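You operate a simulated robot arm through the tools that you are given. There is no shell and no other tool.

You are at the controls of a simulated robot arm. One attempt, no reset.

## Task
Wind the reel back to 0, brake it and park the thread bar.
Fine: the bar goes in the stand's forks.

The check looks at the end state, three seconds after you hand in, the way a careful person would. Anything else that was tipped, shoved, dropped, spilled or broken makes it a failure.

## Robot
A 7-joint arm with a two-finger parallel gripper, fixed in place. Base frame: the origin is on the floor under the middle of its stand, x ahead of it, y to its left, z up. Lengths are in mm, angles in degrees, forces in N, time in s.
With the tool pointing down near the work surface it reaches from about 140 to 660 mm from the base axis. Its first joint turns from -66.0 to 66.0 degrees. Payload 2.4 kg.
The TCP is the grasp point between the finger pads, 30 mm short of the fingertips. In the tool frame z runs along the fingers and y along their closing line. Largest opening 94 mm; finger width 28, thickness 10; the body of the gripper, 50 by 96 mm, starts 55 mm behind the TCP.
Orientation is told as [roll, pitch, yaw] about the base's x, y, z axes, in that order, counted from this pose: with the fingers straight down and closing along the base's y, the tool's x points along the base's -x, its y along +y and its z along -z.

## Interface
- The arm moves only by the tool arm_command. Its argument "increments" is a list of rows, each an object of numbers (a shift or turn left out is 0, a gripper value left out holds the last): "tx", "ty", "tz": the shift along the tool's x, y, z in mm; "wx", "wy", "wz": the turn, a rotation vector about the tool's x, y, z in degrees. In form: [{"tx": .., "ty": .., "tz": .., "wx": .., "wy": .., "wz": ..}, ...]. A call has 1 to 20 rows; each row shifts and turns the commanded pose from where the row before left it, along the tool's axes as they then stand. "hand" is the opening in per cent of the stroke, from 0 (shut) to 100 (fully open), set as the call begins (left out, the last holds). Each row takes 0.2 s and may step no farther than 50 mm and 8.6 degrees from the row before; otherwise, or with a gripper value out of range, the whole call is refused. Where a pose cannot be reached the arm comes as near as it can. A force on the tool above 90 N (or 10 N above the force at the start of the call, whichever is more), or a blocked arm, ends the call early, and 0.2 s more pass. Each finger travels about 153 mm/s and halts on what it meets, pressing with about 32 N; the grip force reading is that of the motor and also rises with nothing between the fingers. The clock runs only during rows and for 0.2 s after the last one: add rows that do not move to give the fingers time. The reply holds the time, the measured pose of the TCP, the force on the tool along the base axes, the opening and the grip force, in the units named above and with some noise, with the torque about the TCP (base axes, N m) and any sound that the robot's microphone picked up.
- Cameras (640 x 400 px; columns grow to the right, rows downward): "scene" is fixed at [42.4, 486, 1457.3]; the picture's right is [-0.72, -0.69, 0.00], its down [-0.32, 0.34, -0.88] and it looks along [0.61, -0.64, -0.47] (base axes); focal length 347 px, centre (320, 200). "wrist" rides on the gripper at [76, 14, -102] in the tool frame; the picture's right is [-0.18, 0.98, 0.00], its down [-0.75, -0.14, -0.64] and it looks along [-0.63, -0.12, 0.77] (tool axes); focal length 243 px, centre (320, 200). There is no depth. A picture from a camera that has moved, and an enlarged one, comes with that camera's place and axes in the base frame and with its lens. The place of the scene camera against the robot may be out by one fixed shift of up to 18 mm in any direction.
- grab_frame(camera): a new picture of that camera. The clock stands still meanwhile.
- inspect(camera, box): a new picture of the part [left, top, right, bottom] of that camera's present view, enlarged. The clock stands still meanwhile.
- hand_in(): hands the job in; it is judged then, once.

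Nothing tells you positions but the pictures and the camera data. Unless the task says otherwise, let go and move clear before handing in.

The tools are called as name(argument=value, ...) on one line, values as JSON. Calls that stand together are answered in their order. arm_command: Moves the arm, as the interface text tells. Its arguments: {"type":"object","properties":{"increments":{"type":"array"},"hand":{"type":"number"}},"required":["increments"]} The other tools are called the same way: grab_frame (camera) takes a picture; inspect (camera, box) takes an enlarged picture of a part of a camera's view; hand_in () hands the job in.

At the start:

```text
time: 0.0
tool_pos: [315.4, -339.1, 1236.2]
ee_rot: [0.0, -0.1, 0.0]
contact_force: [-0.4, -0.6, 0.6]
ft_torque: [-0.01, -0.04, 0.0]
width: 94.2
grip_force: 0.1
```

scene: 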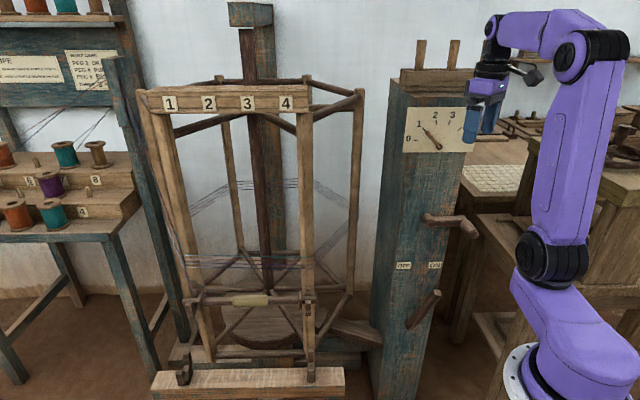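
wrist: 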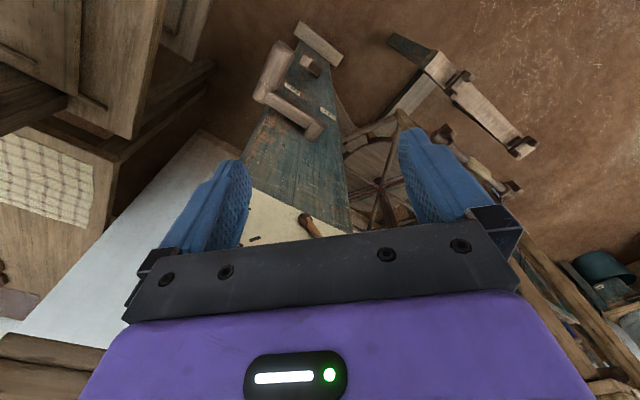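

I see a warping reel (numbers 1–4 on the top bar), a column with a dial (0–3), a crank and a lower lever (probably the brake), and a stand with a bar. I'll zoom in before moving anything.

inspect(camera="scene", box=[380, 80, 500, 155])

inspect(camera="scene", box=[360, 190, 520, 340])

inspect(camera="scene", box=[140, 260, 360, 400])

inspect(camera="scene", box=[130, 70, 380, 230])

inspect(camera="scene", box=[0, 0, 160, 100])

inspect(camera="scene", box=[0, 120, 160, 240])

inspect(camera="wrist", box=[220, 10, 560, 240])

```text
5.33 times, centred on (440, 118) of scene
camera zoom: at [42.4, 486.0, 1457.3], right [-0.72, -0.69, 0.0], down [-0.32, 0.34, -0.88], along [0.61, -0.64, -0.47], focal length 1850 px, centre (-320, 640)
```

zoom: 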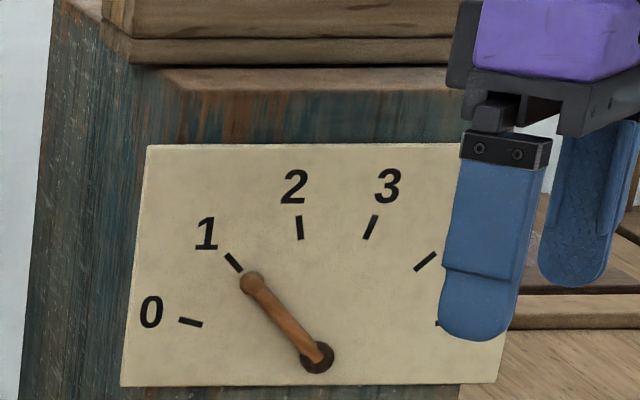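

```text
2.67 times, centred on (440, 265) of scene
camera zoom: at [42.4, 486.0, 1457.3], right [-0.72, -0.69, 0.0], down [-0.32, 0.34, -0.88], along [0.61, -0.64, -0.47], focal length 925 px, centre (0, 27)
```

zoom: 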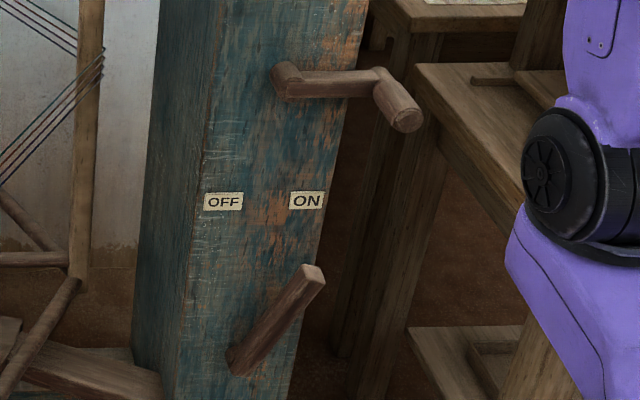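

```text
2.86 times, centred on (250, 330) of scene
camera zoom: at [42.4, 486.0, 1457.3], right [-0.72, -0.69, 0.0], down [-0.32, 0.34, -0.88], along [0.61, -0.64, -0.47], focal length 991 px, centre (520, -171)
```

zoom: 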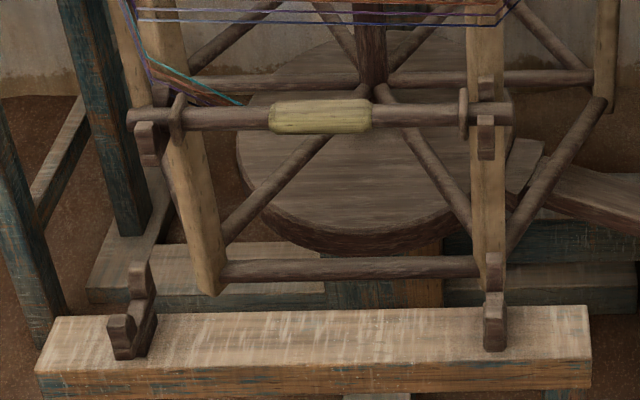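

```text
2.50 times, centred on (255, 150) of scene
camera zoom: at [42.4, 486.0, 1457.3], right [-0.72, -0.69, 0.0], down [-0.32, 0.34, -0.88], along [0.61, -0.64, -0.47], focal length 867 px, centre (482, 325)
```

zoom: 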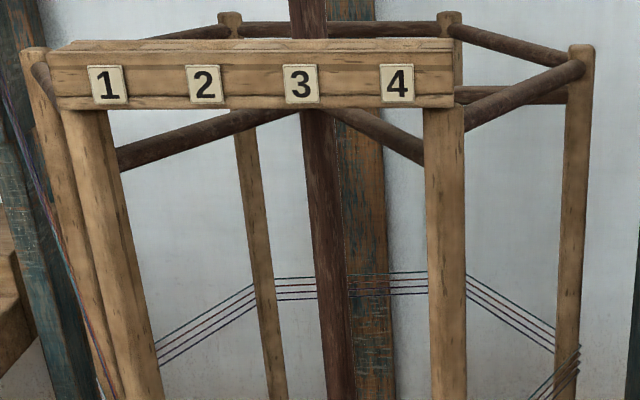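

```text
4.00 times, centred on (80, 50) of scene
camera zoom: at [42.4, 486.0, 1457.3], right [-0.72, -0.69, 0.0], down [-0.32, 0.34, -0.88], along [0.61, -0.64, -0.47], focal length 1388 px, centre (1280, 800)
```

zoom: 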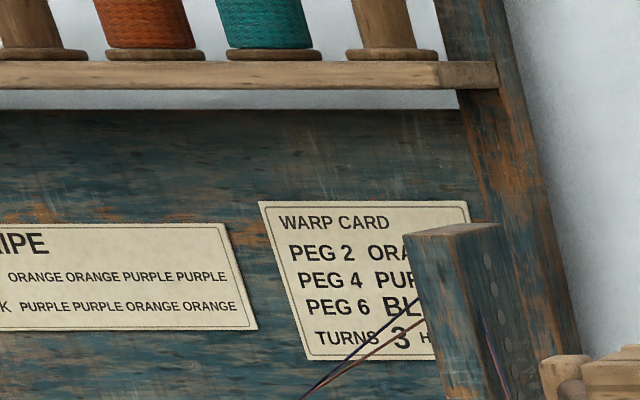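

```text
3.33 times, centred on (80, 180) of scene
camera zoom: at [42.4, 486.0, 1457.3], right [-0.72, -0.69, 0.0], down [-0.32, 0.34, -0.88], along [0.61, -0.64, -0.47], focal length 1156 px, centre (1120, 267)
```

zoom: 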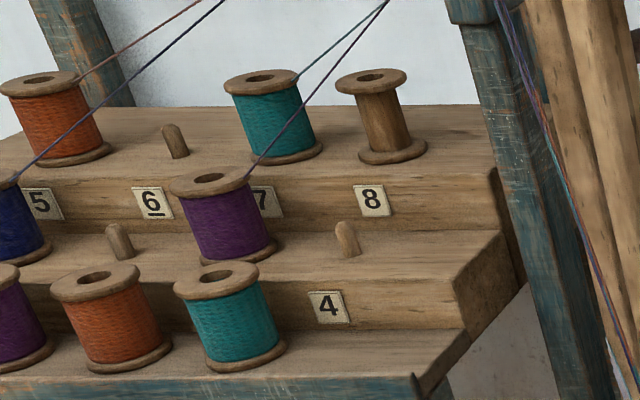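

```text
1.74 times, centred on (390, 125) of wrist
camera zoom: at [239.8, -326.4, 1338.9], right [0.18, 0.98, 0.0], down [0.75, -0.14, 0.64], along [0.63, -0.12, -0.77], focal length 422 px, centre (198, 330)
```

zoom: 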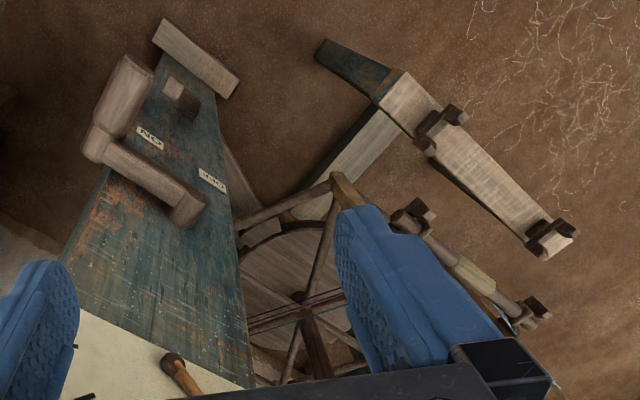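

The column carries a dial (pointer near 1), a crank at about (419,-369,922) and a brake lever that seems to lean towards ON. The bar hangs on the reel at about (715,74,710), and the stand's forks are at about (501,44,570) and (754,286,570). I'll back the gripper off and turn it to face the column for a closer look.

arm_command(increments=[{"tx": 20, "ty": 20}, {"tx": 20, "ty": 20}, {"tx": 20, "ty": 20}, {"tx": 20, "ty": 20}, {"wz": 7.5}, {"wz": 7.5}, {"wz": 7.5}, {"wz": 7.5}, {"wz": 7.5}, {"wz": 7.5}, {}])

grab_frame(camera="wrist")

grab_frame(camera="scene")

```text
time: 2.4
tool_pos: [235.8, -259.2, 1236.5]
ee_rot: [0.1, 0.0, -45.0]
contact_force: [0.1, -0.1, 0.1]
ft_torque: [-0.03, 0.0, -0.02]
width: 94.1
grip_force: 0.0
```

```text
taken
camera wrist: at [192.5, -196.4, 1338.5], right [0.83, 0.56, 0.0], down [0.43, -0.63, 0.64], along [0.36, -0.53, -0.77], focal length 243 px, centre (320, 200)
```

wrist: 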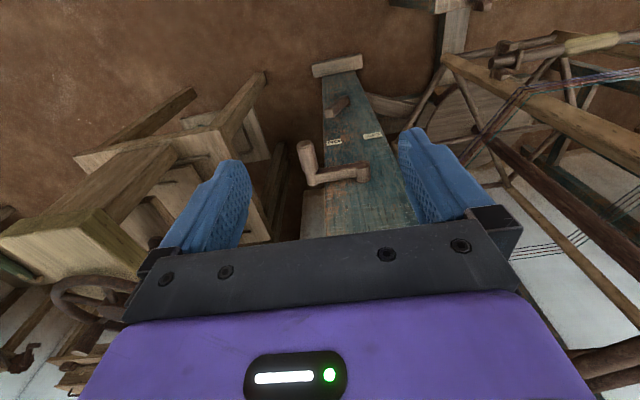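

```text
taken
```

scene: 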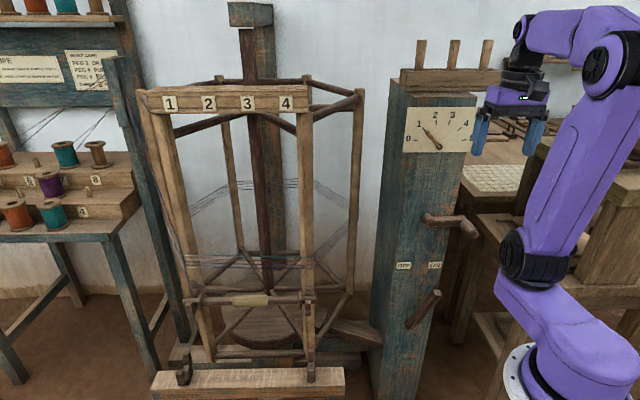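

inspect(camera="wrist", box=[270, 40, 430, 240])

inspect(camera="wrist", box=[400, 0, 640, 150])

inspect(camera="scene", box=[390, 90, 486, 160])

inspect(camera="scene", box=[380, 250, 480, 350])

```text
2.00 times, centred on (350, 140) of wrist
camera zoom: at [192.5, -196.4, 1338.5], right [0.83, 0.56, 0.0], down [0.43, -0.63, 0.64], along [0.36, -0.53, -0.77], focal length 485 px, centre (260, 320)
```

zoom: 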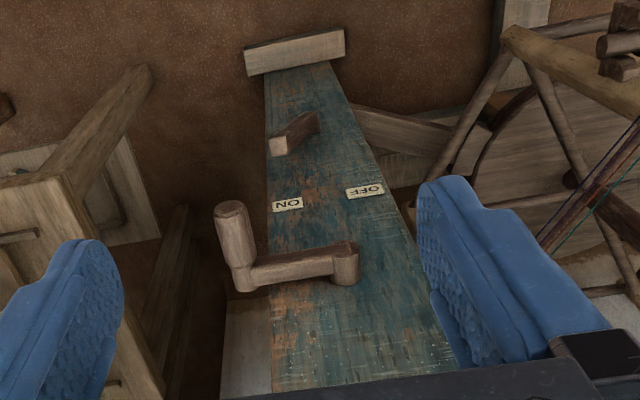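

```text
2.67 times, centred on (520, 75) of wrist
camera zoom: at [192.5, -196.4, 1338.5], right [0.83, 0.56, 0.0], down [0.43, -0.63, 0.64], along [0.36, -0.53, -0.77], focal length 647 px, centre (-213, 533)
```

zoom: 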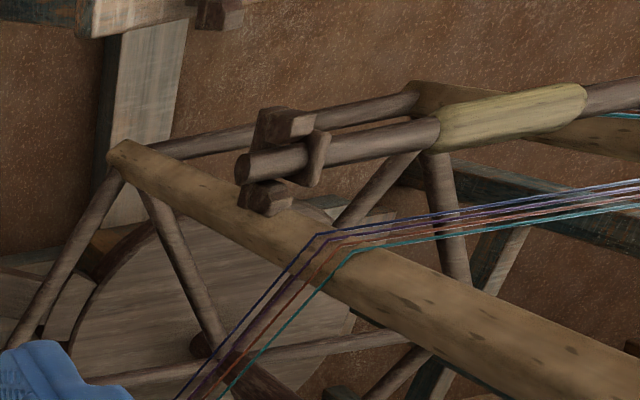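

```text
5.71 times, centred on (438, 125) of scene
camera zoom: at [42.4, 486.0, 1457.3], right [-0.72, -0.69, 0.0], down [-0.32, 0.34, -0.88], along [0.61, -0.64, -0.47], focal length 1982 px, centre (-354, 629)
```

zoom: 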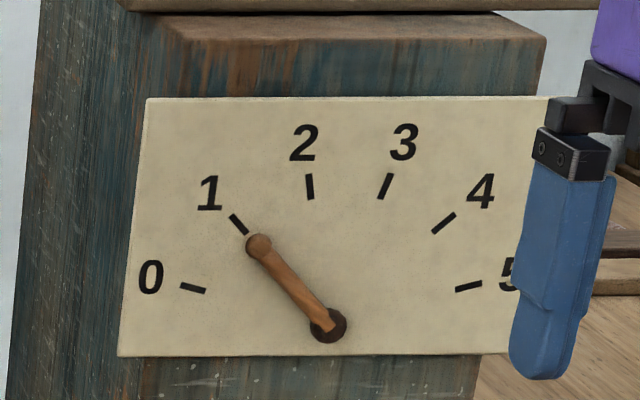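

```text
4.00 times, centred on (430, 300) of scene
camera zoom: at [42.4, 486.0, 1457.3], right [-0.72, -0.69, 0.0], down [-0.32, 0.34, -0.88], along [0.61, -0.64, -0.47], focal length 1388 px, centre (-120, -200)
```

zoom: 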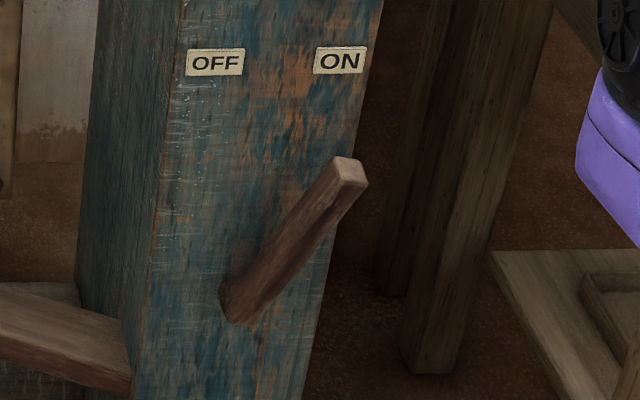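

The dial pointer is at about 1, and the lever leans to ON, so the brake looks engaged and has to come off before winding. The column face points along n ≈ (-0.707, 0.707, 0). I'll lower the gripper in front of the column and tilt it to view the crank and lever.

arm_command(increments=[{"tz": 30}, {"tz": 30}, {"tz": 30}, {"tz": 30}, {"tz": 30}, {"tz": 30}, {"tz": 30}, {"tz": 30}, {"tz": 30}, {"tz": 30}, {"wy": -7.5}, {"wy": -7.5}, {"wy": -7.5}, {"wy": -7.5}, {"wy": -7.5}, {"wy": -7.5}, {}])

grab_frame(camera="wrist")

grab_frame(camera="scene")

```text
time: 6.0
tool_pos: [238.3, -257.2, 936.2]
ee_rot: [0.8, -40.8, -45.4]
contact_force: [0.7, -0.1, -0.6]
ft_torque: [0.02, 0.03, 0.03]
width: 94.1
grip_force: 0.0
out of reach, approached as far as the arm can: row 12
```

```text
taken
camera wrist: at [161.0, -161.0, 963.9], right [0.79, 0.6, 0.13], down [0.0, -0.21, 0.98], along [0.61, -0.77, -0.17], focal length 243 px, centre (320, 200)
```

wrist: 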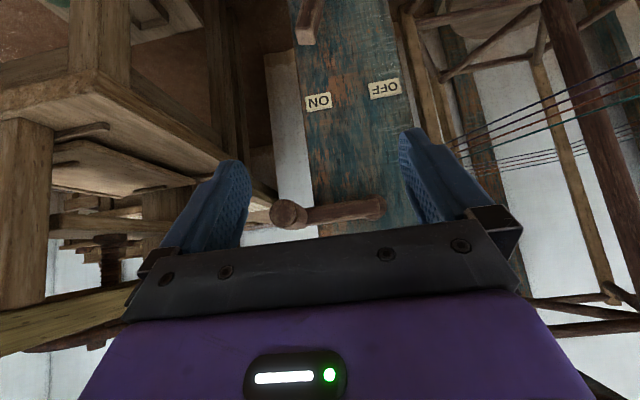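

```text
taken
```

scene: 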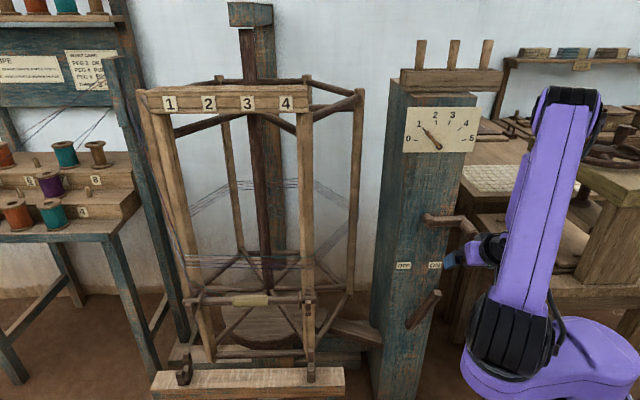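

The column fills the wrist view, with the crank hub at about e=-33, z=929 and the handle at e≈65 at the same height. I'll move lower to look at the brake lever.

arm_command(increments=[{"tx": 11, "tz": 20}, {"tx": 11, "tz": 20}, {"tx": 11, "tz": 20}, {"tx": 11, "tz": 20}, {"tx": 11, "tz": 20}, {"tx": 11, "tz": 20}, {"tx": 11, "tz": 20}, {"tx": 11, "tz": 20}, {}])

grab_frame(camera="wrist")

grab_frame(camera="scene")

```text
time: 8.0
tool_pos: [276.7, -300.1, 765.8]
ee_rot: [1.7, -40.7, -45.8]
contact_force: [-0.2, -0.6, -0.1]
ft_torque: [0.0, 0.0, 0.02]
width: 93.8
grip_force: 0.1
out of reach, approached as far as the arm can: row 4, 5, 6, 8
```

```text
taken
camera wrist: at [199.6, -203.4, 793.7], right [0.79, 0.6, 0.14], down [-0.01, -0.22, 0.97], along [0.61, -0.77, -0.17], focal length 243 px, centre (320, 200)
```

wrist: 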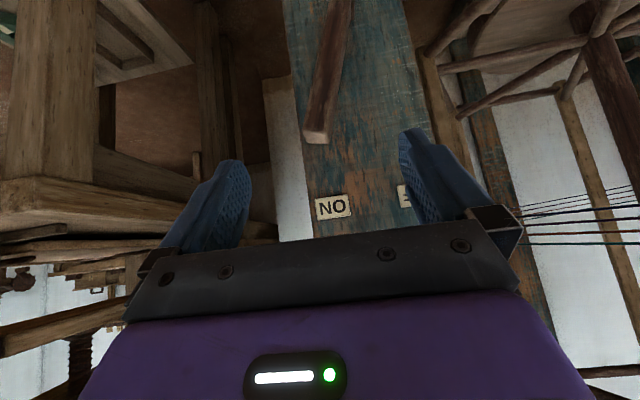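

```text
taken
```

scene: 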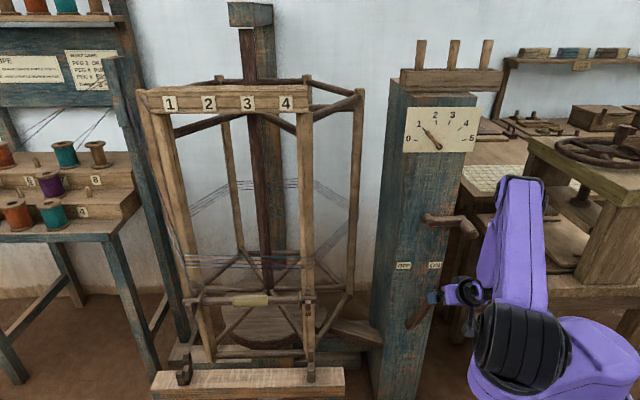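

The lever tip is at about e=22, n=-513, z=688, and the face is at n≈-566. I'll ease the tilt off the joint limit, then slide the open fingers over the lever.

arm_command(increments=[{"wy": 7}, {}])

```text
time: 8.6
tool_pos: [278.3, -299.0, 765.9]
ee_rot: [0.9, -33.8, -45.3]
contact_force: [-0.3, -0.7, 0.5]
ft_torque: [-0.01, 0.01, 0.03]
width: 94.0
grip_force: 0.0
```

arm_command(increments=[{"tx": -4, "tz": 18}, {"tx": -4, "tz": 18}, {"tx": -4, "tz": 18}, {"tx": -4, "tz": 18}, {"tx": -4, "tz": 18}, {}])

grab_frame(camera="wrist")

inspect(camera="scene", box=[380, 200, 500, 340])

```text
time: 10.0
tool_pos: [324.9, -348.0, 702.9]
ee_rot: [0.7, -33.9, -45.2]
contact_force: [1.2, -0.5, -0.1]
ft_torque: [0.02, -0.03, 0.0]
width: 94.1
grip_force: 0.0
```

```text
taken
camera wrist: at [250.0, -252.8, 744.6], right [0.8, 0.59, 0.11], down [0.08, -0.3, 0.95], along [0.59, -0.75, -0.29], focal length 243 px, centre (320, 200)
```

wrist: 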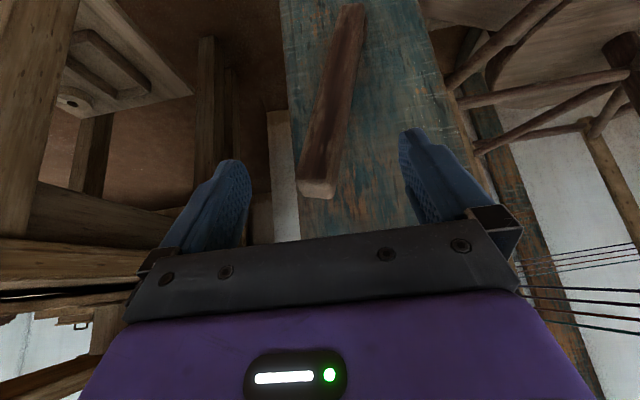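

```text
2.86 times, centred on (440, 270) of scene
camera zoom: at [42.4, 486.0, 1457.3], right [-0.72, -0.69, 0.0], down [-0.32, 0.34, -0.88], along [0.61, -0.64, -0.47], focal length 991 px, centre (-23, 0)
```

zoom: 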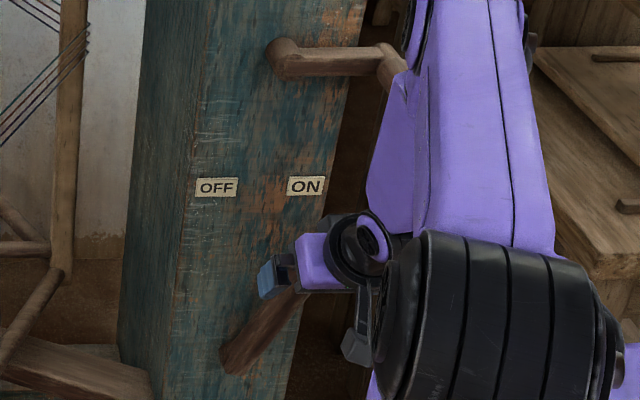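

arm_command(increments=[{"tx": -1.8, "tz": 15.7}, {"tx": -1.8, "tz": 15.7}, {"tx": -1.8, "tz": 15.7}, {"tx": -1.8, "tz": 15.7}, {}])

arm_command(increments=[{}, {}], hand=58)

grab_frame(camera="wrist")

```text
time: 11.2
tool_pos: [353.6, -374.5, 654.0]
ee_rot: [0.8, -33.9, -45.3]
contact_force: [0.6, 0.4, 0.3]
ft_torque: [0.02, 0.04, 0.02]
width: 94.1
grip_force: 0.2
```

```text
time: 11.8
tool_pos: [353.6, -376.2, 652.6]
ee_rot: [0.9, -33.9, -45.5]
contact_force: [0.3, -0.2, 0.1]
ft_torque: [0.02, 0.01, -0.01]
width: 54.5
grip_force: 0.1
```

```text
taken
camera wrist: at [279.0, -281.3, 696.5], right [0.8, 0.59, 0.11], down [0.08, -0.3, 0.95], along [0.59, -0.75, -0.29], focal length 243 px, centre (320, 200)
```

wrist: 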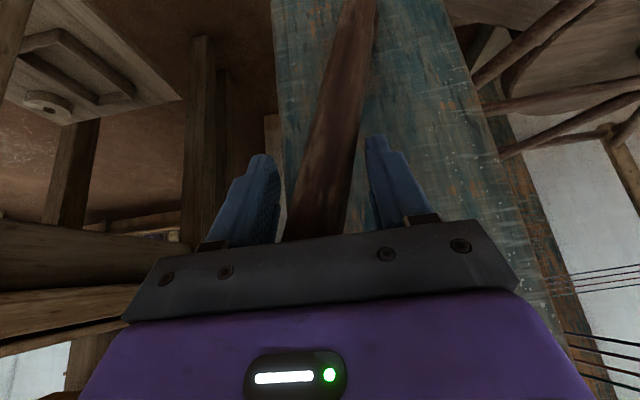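

The lever sits between the fingers. I'll push it towards OFF (along -e) and watch the force.

arm_command(increments=[{"ty": 8}, {"ty": 8}, {"ty": 8}, {"ty": 8}, {"ty": 8}, {"ty": 8}, {}])

grab_frame(camera="wrist")

inspect(camera="scene", box=[380, 200, 500, 340])

```text
time: 13.4
tool_pos: [388.5, -341.6, 654.8]
ee_rot: [0.7, -33.7, -45.3]
contact_force: [-0.3, -0.4, 0.2]
ft_torque: [-0.03, 0.0, 0.04]
width: 54.7
grip_force: 0.0
```

```text
taken
camera wrist: at [314.0, -247.1, 697.2], right [0.8, 0.59, 0.11], down [0.08, -0.3, 0.95], along [0.59, -0.75, -0.29], focal length 243 px, centre (320, 200)
```

wrist: 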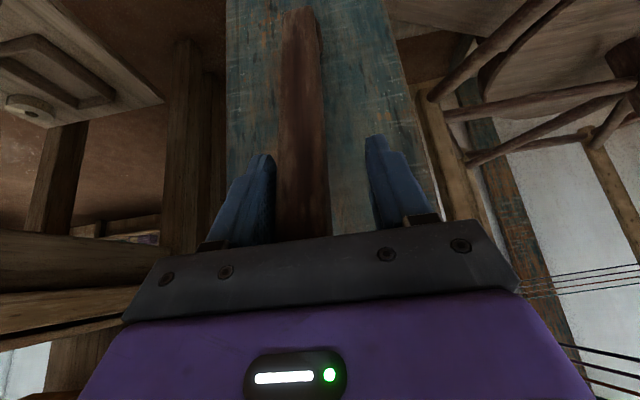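

```text
2.86 times, centred on (440, 270) of scene
camera zoom: at [42.4, 486.0, 1457.3], right [-0.72, -0.69, 0.0], down [-0.32, 0.34, -0.88], along [0.61, -0.64, -0.47], focal length 991 px, centre (-23, 0)
```

zoom: 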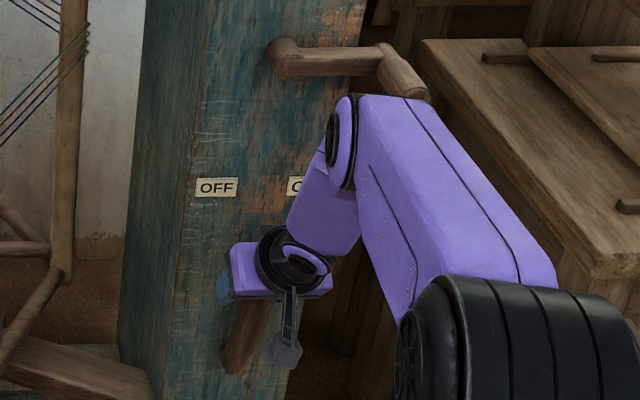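

arm_command(increments=[{"ty": 8}, {"ty": 8}, {"ty": 8}, {"ty": 8}, {"ty": 8}, {}])

grab_frame(camera="wrist")

```text
time: 14.8
tool_pos: [416.2, -313.0, 655.1]
ee_rot: [0.9, -33.8, -45.5]
contact_force: [0.6, 0.0, 0.6]
ft_torque: [0.01, 0.01, 0.02]
width: 54.8
grip_force: 0.1
```

```text
taken
camera wrist: at [341.7, -219.0, 698.2], right [0.8, 0.59, 0.11], down [0.08, -0.3, 0.95], along [0.59, -0.75, -0.29], focal length 243 px, centre (320, 200)
```

wrist: 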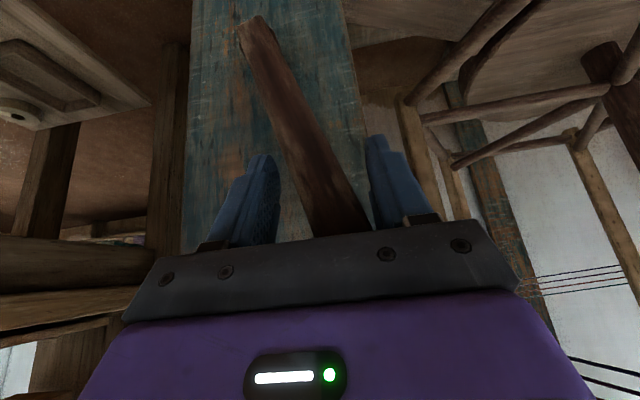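

The lever snapped over to OFF by itself with no force left on it. I'll open the fingers and retreat, then check the lever and crank.

arm_command(increments=[{}, {}], hand=100)

arm_command(increments=[{"tz": -18}, {"tz": -18}, {"tz": -18}, {"tz": -18}, {"tz": -18}, {"tz": -18}, {"tz": -18}, {"tz": -18}, {}])

grab_frame(camera="wrist")

grab_frame(camera="scene")

```text
time: 15.4
tool_pos: [416.0, -313.6, 655.1]
ee_rot: [1.0, -33.8, -45.5]
contact_force: [1.3, 0.2, 0.1]
ft_torque: [-0.01, 0.01, 0.02]
width: 94.2
grip_force: 0.1
```

```text
time: 17.4
tool_pos: [359.1, -257.0, 775.7]
ee_rot: [0.8, -33.9, -45.4]
contact_force: [1.6, 0.3, 0.3]
ft_torque: [-0.03, 0.03, -0.02]
width: 94.1
grip_force: 0.1
```

```text
taken
camera wrist: at [284.2, -163.2, 817.8], right [0.8, 0.59, 0.12], down [0.08, -0.3, 0.95], along [0.59, -0.75, -0.29], focal length 243 px, centre (320, 200)
```

wrist: 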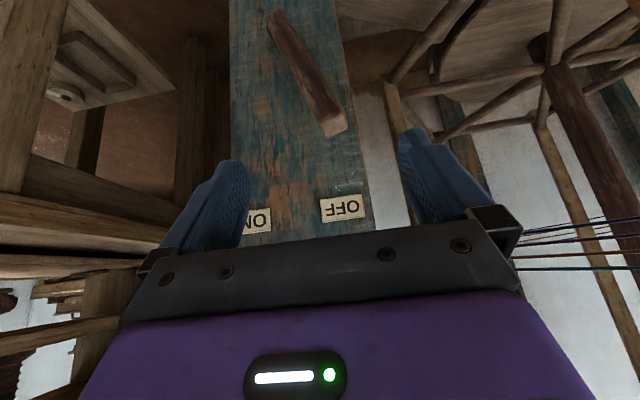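

```text
taken
```

scene: 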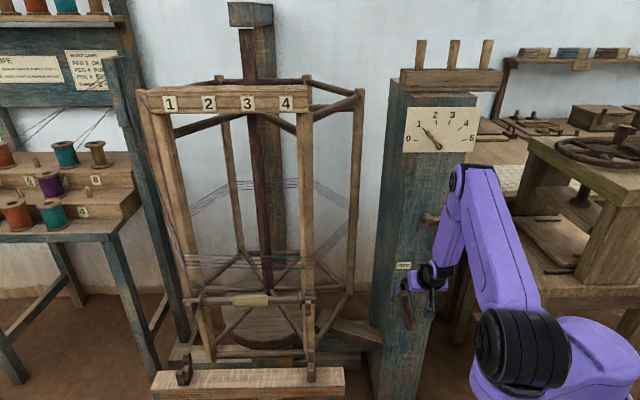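

The lever is clearly at OFF now. Next I'll rise and position in front of and above the crank handle (end at about e=64, n=-473, z=930).

arm_command(increments=[{"tx": 15.5, "tz": -10.4}, {"tx": 15.5, "tz": -10.4}, {"tx": 15.5, "tz": -10.4}, {"tx": -10.5, "ty": -11.3, "tz": -15.6}, {"tx": -10.5, "ty": -11.3, "tz": -15.6}, {"tx": -10.5, "ty": -11.3, "tz": -15.6}, {"tx": -10.5, "ty": -11.3, "tz": -15.6}, {"tx": -10.5, "ty": -11.3, "tz": -15.6}, {"tx": -10.5, "ty": -11.3, "tz": -15.6}, {"tx": -10.5, "ty": -11.3, "tz": -15.6}, {"tx": -10.5, "ty": -11.3, "tz": -15.6}, {"tx": -10.5, "ty": -11.3, "tz": -15.6}, {"tx": -10.5, "ty": -11.3, "tz": -15.6}, {"tx": -10.5, "ty": -11.3, "tz": -15.6}, {"tx": -10.5, "ty": -11.3, "tz": -15.6}, {}])

grab_frame(camera="wrist")

grab_frame(camera="scene")

```text
time: 20.8
tool_pos: [249.8, -328.4, 1008.2]
ee_rot: [0.9, -33.9, -45.5]
contact_force: [-0.6, 0.9, -0.5]
ft_torque: [-0.02, 0.02, 0.0]
width: 94.0
grip_force: 0.1
out of reach, approached as far as the arm can: row 2, 3, 4
```

```text
taken
camera wrist: at [175.1, -234.1, 1050.6], right [0.8, 0.59, 0.12], down [0.08, -0.3, 0.95], along [0.59, -0.75, -0.29], focal length 243 px, centre (320, 200)
```

wrist: 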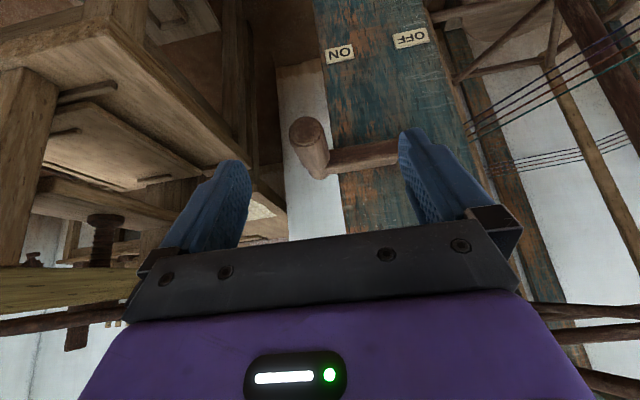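

```text
taken
```

scene: 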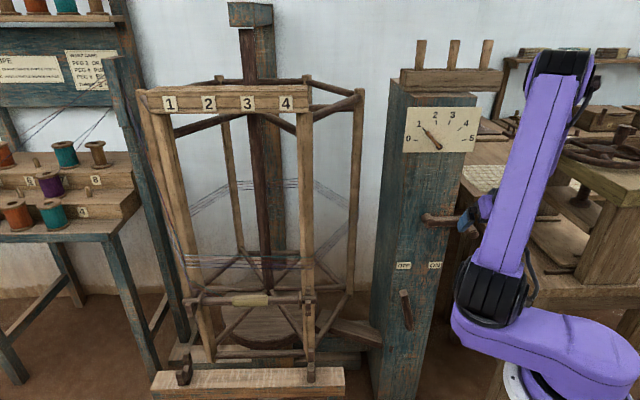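

The handle end is at e≈68, n≈-474, z≈928. I'll line up and come in along the tool axis with open fingers around the handle.

arm_command(increments=[{"tx": -10.5, "ty": -6.2}, {"tx": -10.5, "ty": -6.2}, {"tz": 14}, {"tz": 14}, {"tz": 14}, {"tz": 14}, {"tz": 14}, {"tz": 14}, {"tz": 13}, {"tz": 13}, {}])

grab_frame(camera="wrist")

inspect(camera="scene", box=[390, 180, 510, 280])

```text
time: 23.2
tool_pos: [298.3, -392.5, 927.8]
ee_rot: [0.9, -33.9, -45.4]
contact_force: [-0.3, -0.1, 0.2]
ft_torque: [0.01, 0.03, 0.02]
width: 93.9
grip_force: 0.1
```

```text
taken
camera wrist: at [223.1, -298.3, 970.7], right [0.8, 0.59, 0.11], down [0.08, -0.3, 0.95], along [0.59, -0.75, -0.29], focal length 243 px, centre (320, 200)
```

wrist: 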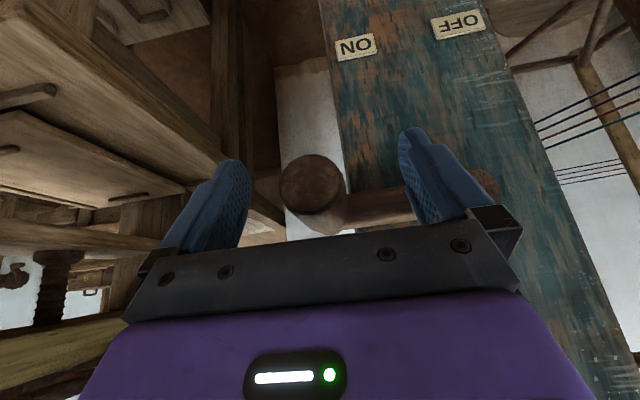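

```text
4.00 times, centred on (450, 230) of scene
camera zoom: at [42.4, 486.0, 1457.3], right [-0.72, -0.69, 0.0], down [-0.32, 0.34, -0.88], along [0.61, -0.64, -0.47], focal length 1388 px, centre (-200, 80)
```

zoom: 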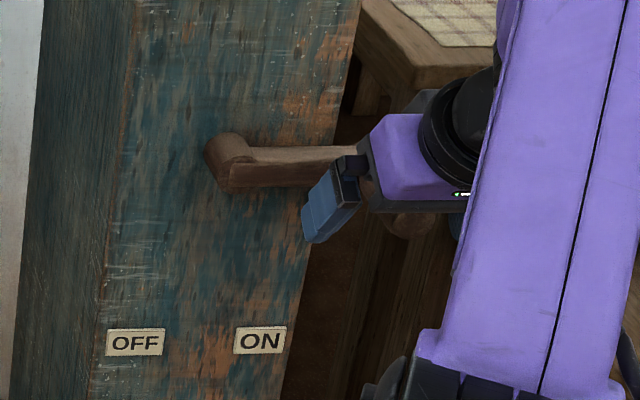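

The handle is centred between the fingers. I'll close on it.

arm_command(increments=[{}, {}, {}], hand=0)

grab_frame(camera="wrist")

```text
time: 24.0
tool_pos: [295.3, -394.2, 928.7]
ee_rot: [0.7, -33.9, -45.6]
contact_force: [-8.4, -13.7, -2.3]
ft_torque: [0.04, 0.0, 0.06]
width: 36.2
grip_force: 45.2
```

```text
taken
camera wrist: at [221.5, -299.8, 971.1], right [0.8, 0.58, 0.11], down [0.08, -0.3, 0.95], along [0.59, -0.76, -0.29], focal length 243 px, centre (320, 200)
```

wrist: 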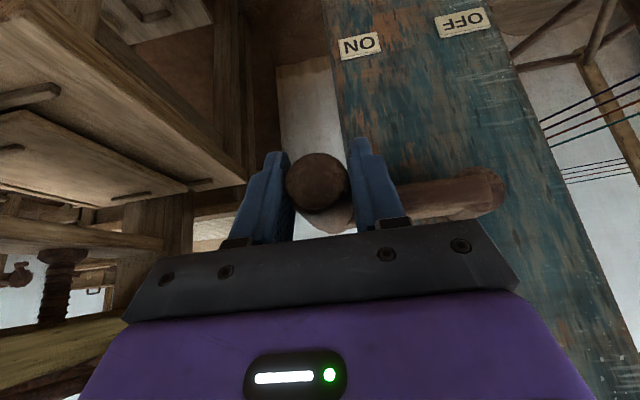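

The handle is gripped (about 36 mm across) at e≈70, z≈929. I'll turn the crank a small way, upward, and see how the dial responds.

arm_command(increments=[{"ty": -3}, {"ty": 0.4, "tx": -4.9, "tz": -7.2}, {"ty": 1.1, "tx": -4.8, "tz": -7.2}, {"ty": 1.9, "tx": -4.75, "tz": -7.1}, {"ty": 2.6, "tx": -4.6, "tz": -6.9}, {}])

inspect(camera="scene", box=[390, 90, 486, 160])

grab_frame(camera="scene")

```text
time: 25.4
tool_pos: [298.6, -391.7, 961.9]
ee_rot: [0.9, -33.7, -45.4]
contact_force: [-9.3, -6.4, -8.2]
ft_torque: [-0.97, -1.01, 0.24]
width: 36.4
grip_force: 45.3
```

```text
5.71 times, centred on (438, 125) of scene
camera zoom: at [42.2, 485.8, 1457.4], right [-0.72, -0.69, 0.0], down [-0.32, 0.34, -0.88], along [0.61, -0.64, -0.47], focal length 1982 px, centre (-354, 629)
```

zoom: 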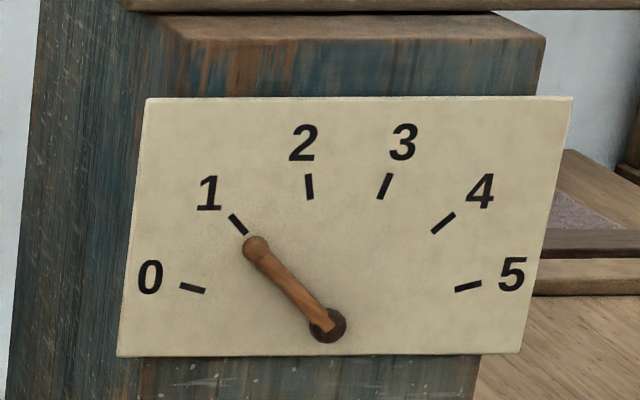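

```text
taken
```

scene: 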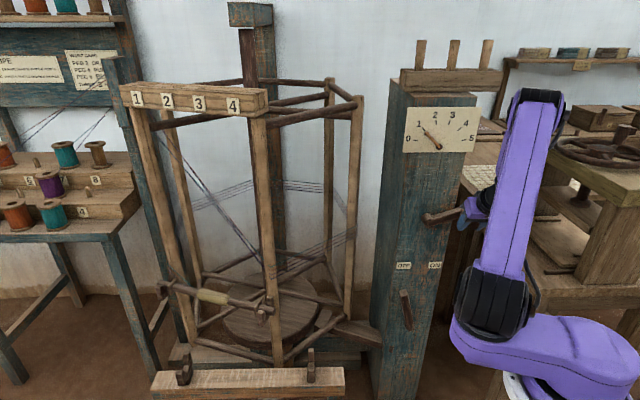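

The pointer moved towards 0 and the reel follows the crank 1:1, so one full turn in this direction brings it to 0. I'll continue around the circle in small steps, checking forces.

arm_command(increments=[{"ty": 3.3, "tx": -4.5, "tz": -6.7}, {"ty": 4.0, "tx": -4.3, "tz": -6.4}, {"ty": 4.7, "tx": -4.1, "tz": -6.1}, {"ty": 5.3, "tx": -3.9, "tz": -5.7}, {"ty": 5.9, "tx": -3.6, "tz": -5.3}, {"ty": 6.4, "tx": -3.3, "tz": -4.9}, {"ty": 6.9, "tx": -3.0, "tz": -4.4}, {}])

grab_frame(camera="wrist")

grab_frame(camera="scene")

```text
time: 27.2
tool_pos: [324.5, -364.0, 1011.1]
ee_rot: [0.8, -33.9, -45.1]
contact_force: [-14.2, 7.0, 5.8]
ft_torque: [-0.9, -0.91, 0.48]
width: 36.2
grip_force: 45.3
```

```text
taken
camera wrist: at [250.3, -270.5, 1052.9], right [0.8, 0.59, 0.11], down [0.08, -0.3, 0.95], along [0.59, -0.75, -0.29], focal length 243 px, centre (320, 200)
```

wrist: 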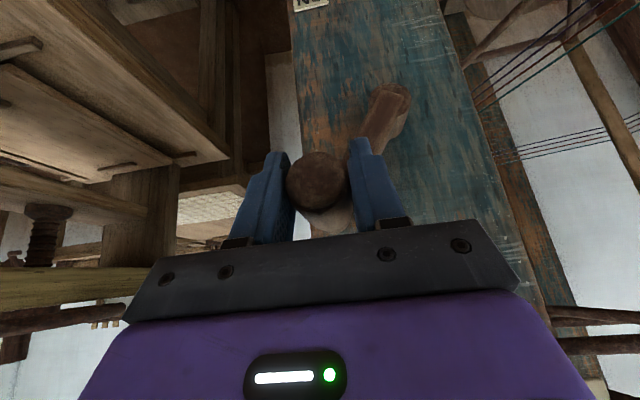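

```text
taken
```

scene: 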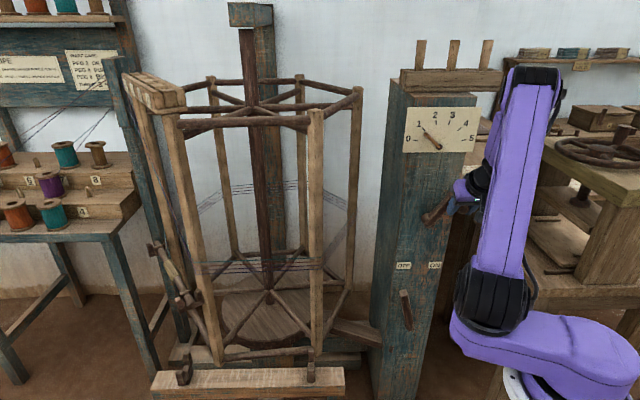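

arm_command(increments=[{"ty": 7.4, "tx": -2.6, "tz": -3.9}, {"ty": 7.7, "tx": -2.2, "tz": -3.3}, {"ty": 8.1, "tx": -1.9, "tz": -2.8}, {"ty": 8.3, "tx": -1.5, "tz": -2.2}, {"ty": 8.5, "tx": -1.1, "tz": -1.6}, {"ty": 8.6, "tx": -0.6, "tz": -0.9}, {"ty": 8.7, "tx": -0.2, "tz": -0.3}, {}])

grab_frame(camera="wrist")

grab_frame(camera="scene")

```text
time: 29.0
tool_pos: [365.4, -323.7, 1029.3]
ee_rot: [0.6, -33.8, -45.0]
contact_force: [0.3, 6.1, 2.0]
ft_torque: [0.24, 0.26, 0.89]
width: 36.3
grip_force: 44.9
```

```text
taken
camera wrist: at [290.1, -229.9, 1071.9], right [0.8, 0.59, 0.11], down [0.09, -0.3, 0.95], along [0.6, -0.75, -0.29], focal length 243 px, centre (320, 200)
```

wrist: 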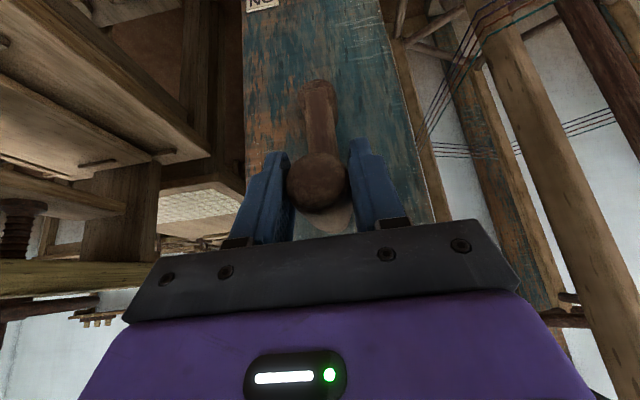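

```text
taken
```

scene: 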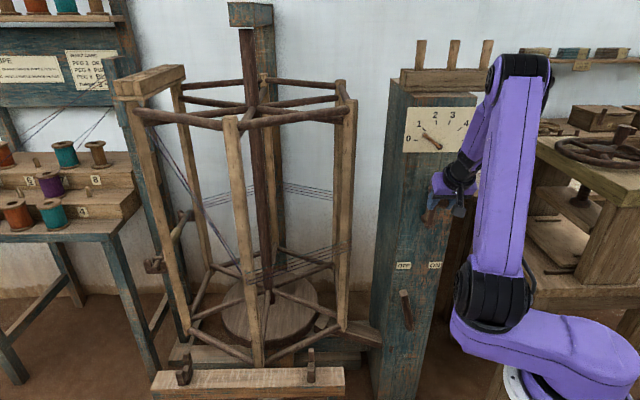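

The path tracks the circle well (centre e≈-30, z≈929, radius 100). Continuing past the top and down the far side.

arm_command(increments=[{"ty": 8.7, "tx": 0.2, "tz": 0.3}, {"ty": 8.6, "tx": 0.6, "tz": 0.9}, {"ty": 8.5, "tx": 1.1, "tz": 1.6}, {"ty": 8.3, "tx": 1.5, "tz": 2.2}, {"ty": 8.1, "tx": 1.9, "tz": 2.8}, {"ty": 7.7, "tx": 2.2, "tz": 3.3}, {"ty": 7.4, "tx": 2.6, "tz": 3.9}, {"ty": 6.9, "tx": 3.0, "tz": 4.4}, {"ty": 6.4, "tx": 3.3, "tz": 4.9}, {"ty": 5.9, "tx": 3.6, "tz": 5.3}, {}])

grab_frame(camera="wrist")

grab_frame(camera="scene")

```text
time: 31.4
tool_pos: [419.4, -268.7, 994.2]
ee_rot: [0.9, -33.8, -45.1]
contact_force: [-10.3, 12.2, 6.7]
ft_torque: [0.87, 0.8, 0.39]
width: 36.1
grip_force: 45.3
```

```text
taken
camera wrist: at [344.2, -175.0, 1037.5], right [0.8, 0.59, 0.11], down [0.08, -0.3, 0.95], along [0.59, -0.75, -0.29], focal length 243 px, centre (320, 200)
```

wrist: 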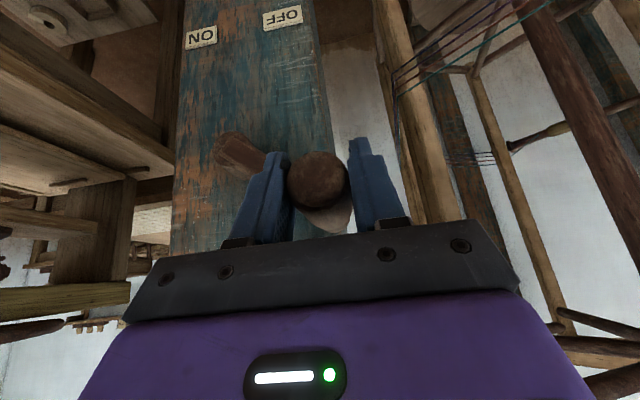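

```text
taken
```

scene: 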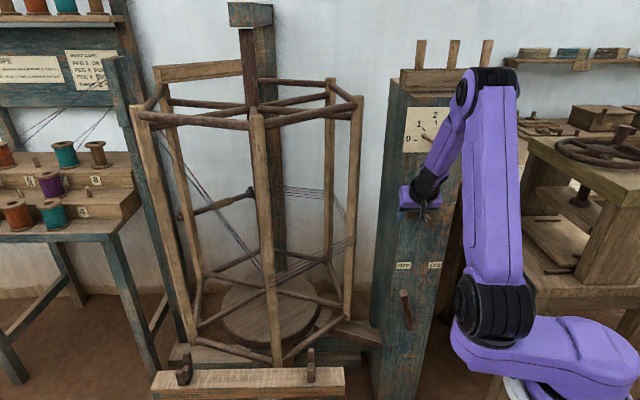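

arm_command(increments=[{"ty": 5.3, "tx": 3.9, "tz": 5.7}, {"ty": 4.7, "tx": 4.1, "tz": 6.1}, {"ty": 4.0, "tx": 4.3, "tz": 6.4}, {"ty": 3.3, "tx": 4.5, "tz": 6.7}, {"ty": 2.6, "tx": 4.65, "tz": 6.9}, {"ty": 1.9, "tx": 4.75, "tz": 7.1}, {"ty": 1.1, "tx": 4.8, "tz": 7.2}, {"ty": 0.4, "tx": 4.9, "tz": 7.2}, {"ty": -0.4, "tx": 4.9, "tz": 7.2}, {"ty": -1.1, "tx": 4.8, "tz": 7.2}, {}])

grab_frame(camera="wrist")

grab_frame(camera="scene")

```text
time: 33.8
tool_pos: [435.3, -254.3, 913.0]
ee_rot: [0.9, -33.8, -45.4]
contact_force: [-5.3, 8.3, 8.0]
ft_torque: [0.85, 0.88, -0.16]
width: 36.2
grip_force: 44.7
```

```text
taken
camera wrist: at [360.7, -159.3, 956.3], right [0.8, 0.59, 0.12], down [0.08, -0.3, 0.95], along [0.59, -0.75, -0.29], focal length 243 px, centre (320, 200)
```

wrist: 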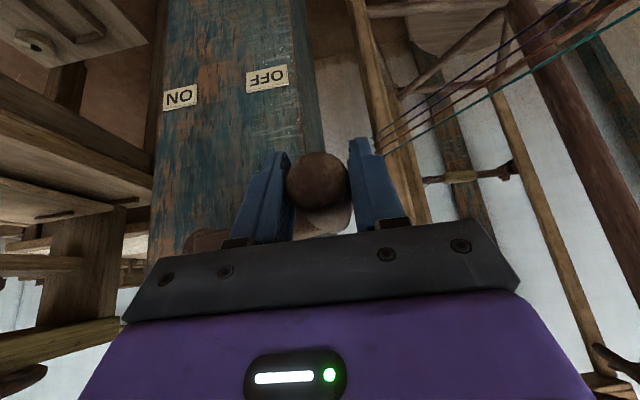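

```text
taken
```

scene: 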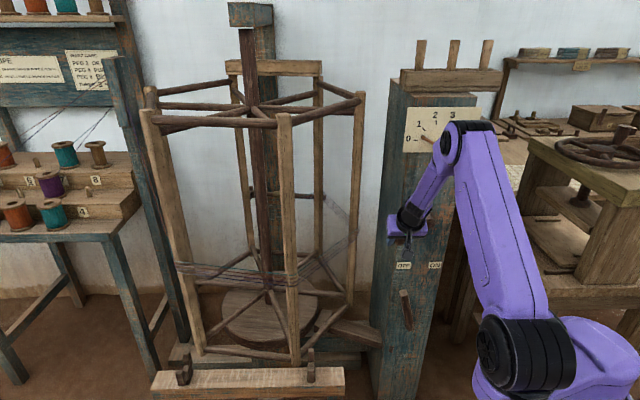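

arm_command(increments=[{"ty": -1.9, "tx": 4.75, "tz": 7.1}, {"ty": -2.6, "tx": 4.65, "tz": 6.9}, {"ty": -3.3, "tx": 4.5, "tz": 6.7}, {"ty": -4.0, "tx": 4.3, "tz": 6.4}, {"ty": -4.7, "tx": 4.1, "tz": 6.1}, {"ty": -5.3, "tx": 3.9, "tz": 5.7}, {"ty": -5.9, "tx": 3.6, "tz": 5.3}, {"ty": -6.4, "tx": 3.3, "tz": 4.9}, {"ty": -6.9, "tx": 3.0, "tz": 4.4}, {"ty": -7.4, "tx": 2.6, "tz": 3.9}, {}])

grab_frame(camera="wrist")

grab_frame(camera="scene")

```text
time: 36.2
tool_pos: [409.1, -272.5, 859.5]
ee_rot: [0.7, -32.9, -45.0]
contact_force: [13.4, 21.9, -33.5]
ft_torque: [-0.1, -0.27, -0.49]
width: 33.1
grip_force: 44.7
out of reach, approached as far as the arm can: row 2, 3, 4, 5
```

```text
taken
camera wrist: at [334.2, -180.1, 903.9], right [0.8, 0.59, 0.11], down [0.1, -0.31, 0.95], along [0.59, -0.75, -0.3], focal length 243 px, centre (320, 200)
```

wrist: 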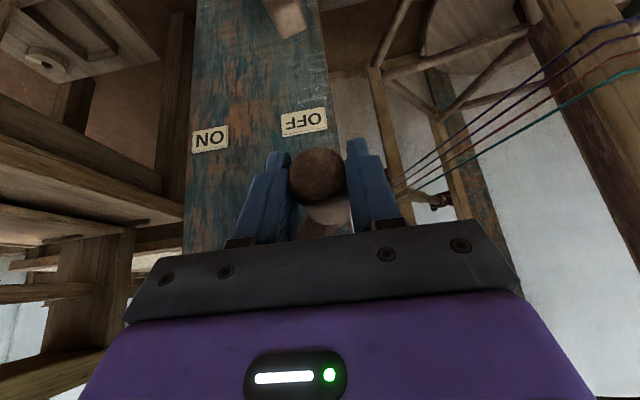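

```text
taken
```

scene: 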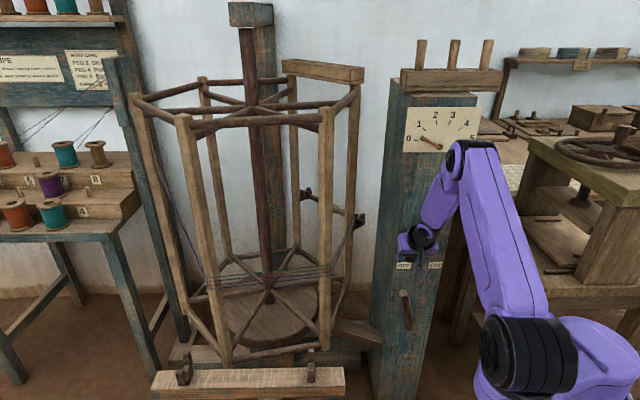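

Some steps ran into a reach limit, so the tool cut slightly inside the circle and the handle shifted in the pads. I'll reduce the tilt and move back out onto the circle before continuing.

arm_command(increments=[{"wy": 3}, {"wy": 3}, {"ty": 3, "tx": -0.5, "tz": 3.5}, {"ty": 3, "tx": -0.5, "tz": 3.5}, {}])

grab_frame(camera="wrist")

```text
time: 37.4
tool_pos: [406.5, -278.5, 857.5]
ee_rot: [0.2, -26.9, -45.9]
contact_force: [-67.9, 31.7, 40.4]
ft_torque: [1.23, 1.45, 1.11]
width: 32.7
grip_force: 44.7
```

```text
taken
camera wrist: at [337.1, -186.6, 914.0], right [0.82, 0.57, 0.08], down [0.16, -0.37, 0.91], along [0.55, -0.73, -0.4], focal length 243 px, centre (320, 200)
```

wrist: 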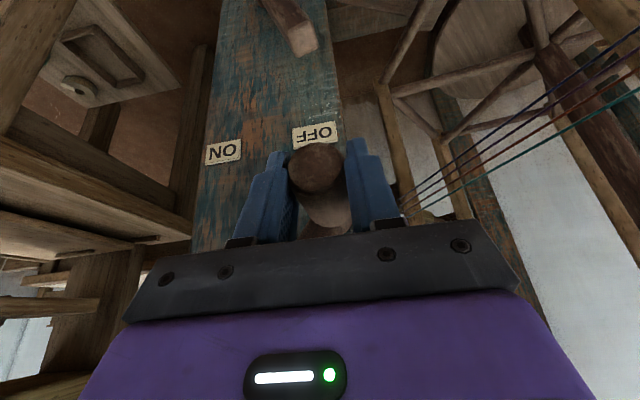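

arm_command(increments=[{"ty": -2.8, "tx": 1.9, "tz": -5.0}, {}])

```text
time: 38.0
tool_pos: [408.5, -275.0, 861.3]
ee_rot: [0.8, -27.5, -45.3]
contact_force: [-36.2, 23.9, 15.0]
ft_torque: [-0.7, -0.61, -0.47]
width: 32.7
grip_force: 45.2
```

Forces are easing but the grip is off-centre by about 7 mm. I'll open slightly (still caging the handle) to release the strain and see where everything rests.

arm_command(increments=[{}, {}, {}], hand=65)

grab_frame(camera="wrist")

grab_frame(camera="scene")

```text
time: 38.8
tool_pos: [411.5, -278.2, 863.0]
ee_rot: [0.8, -27.9, -45.2]
contact_force: [0.6, -0.3, -0.3]
ft_torque: [-0.04, -0.02, 0.01]
width: 61.5
grip_force: 0.1
```

```text
taken
camera wrist: at [340.4, -187.2, 917.2], right [0.81, 0.58, 0.1], down [0.15, -0.37, 0.92], along [0.57, -0.73, -0.38], focal length 243 px, centre (320, 200)
```

wrist: 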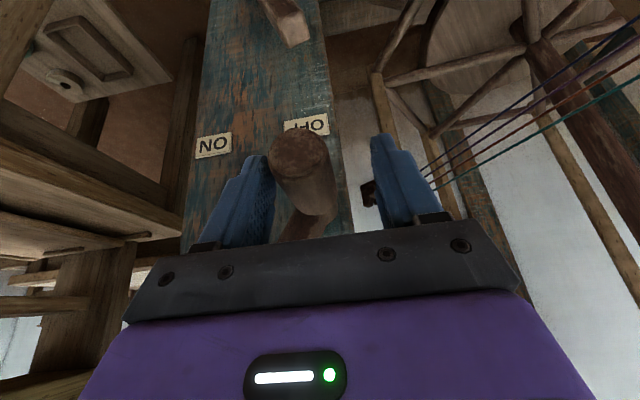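

```text
taken
```

scene: 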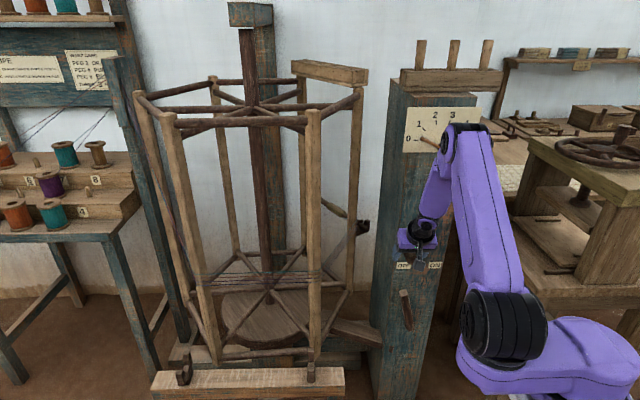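

The crank stays put when released, and the handle is at e≈-88, z≈850. I'll re-centre on it with a little less tilt and grip again.

arm_command(increments=[{"wy": 4}, {"ty": -6, "tx": 4.5, "tz": 12.7}, {}])

grab_frame(camera="wrist")

```text
time: 39.6
tool_pos: [408.5, -282.3, 847.0]
ee_rot: [0.8, -23.8, -45.3]
contact_force: [1.5, -0.2, 0.3]
ft_torque: [0.01, 0.03, -0.01]
width: 60.8
grip_force: 0.0
```

```text
taken
camera wrist: at [339.9, -194.8, 911.3], right [0.81, 0.58, 0.09], down [0.2, -0.41, 0.89], along [0.55, -0.71, -0.45], focal length 243 px, centre (320, 200)
```

wrist: 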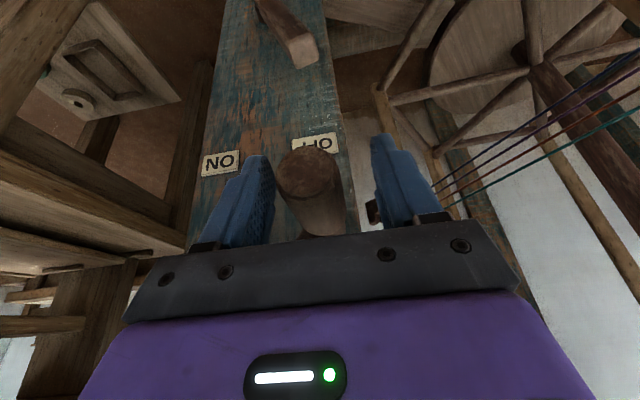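

arm_command(increments=[{"ty": -2}, {}, {}], hand=0)

```text
time: 40.4
tool_pos: [406.5, -285.7, 849.6]
ee_rot: [0.7, -23.8, -45.4]
contact_force: [-12.5, -3.0, 11.6]
ft_torque: [0.13, 0.14, -0.11]
width: 36.5
grip_force: 45.0
```

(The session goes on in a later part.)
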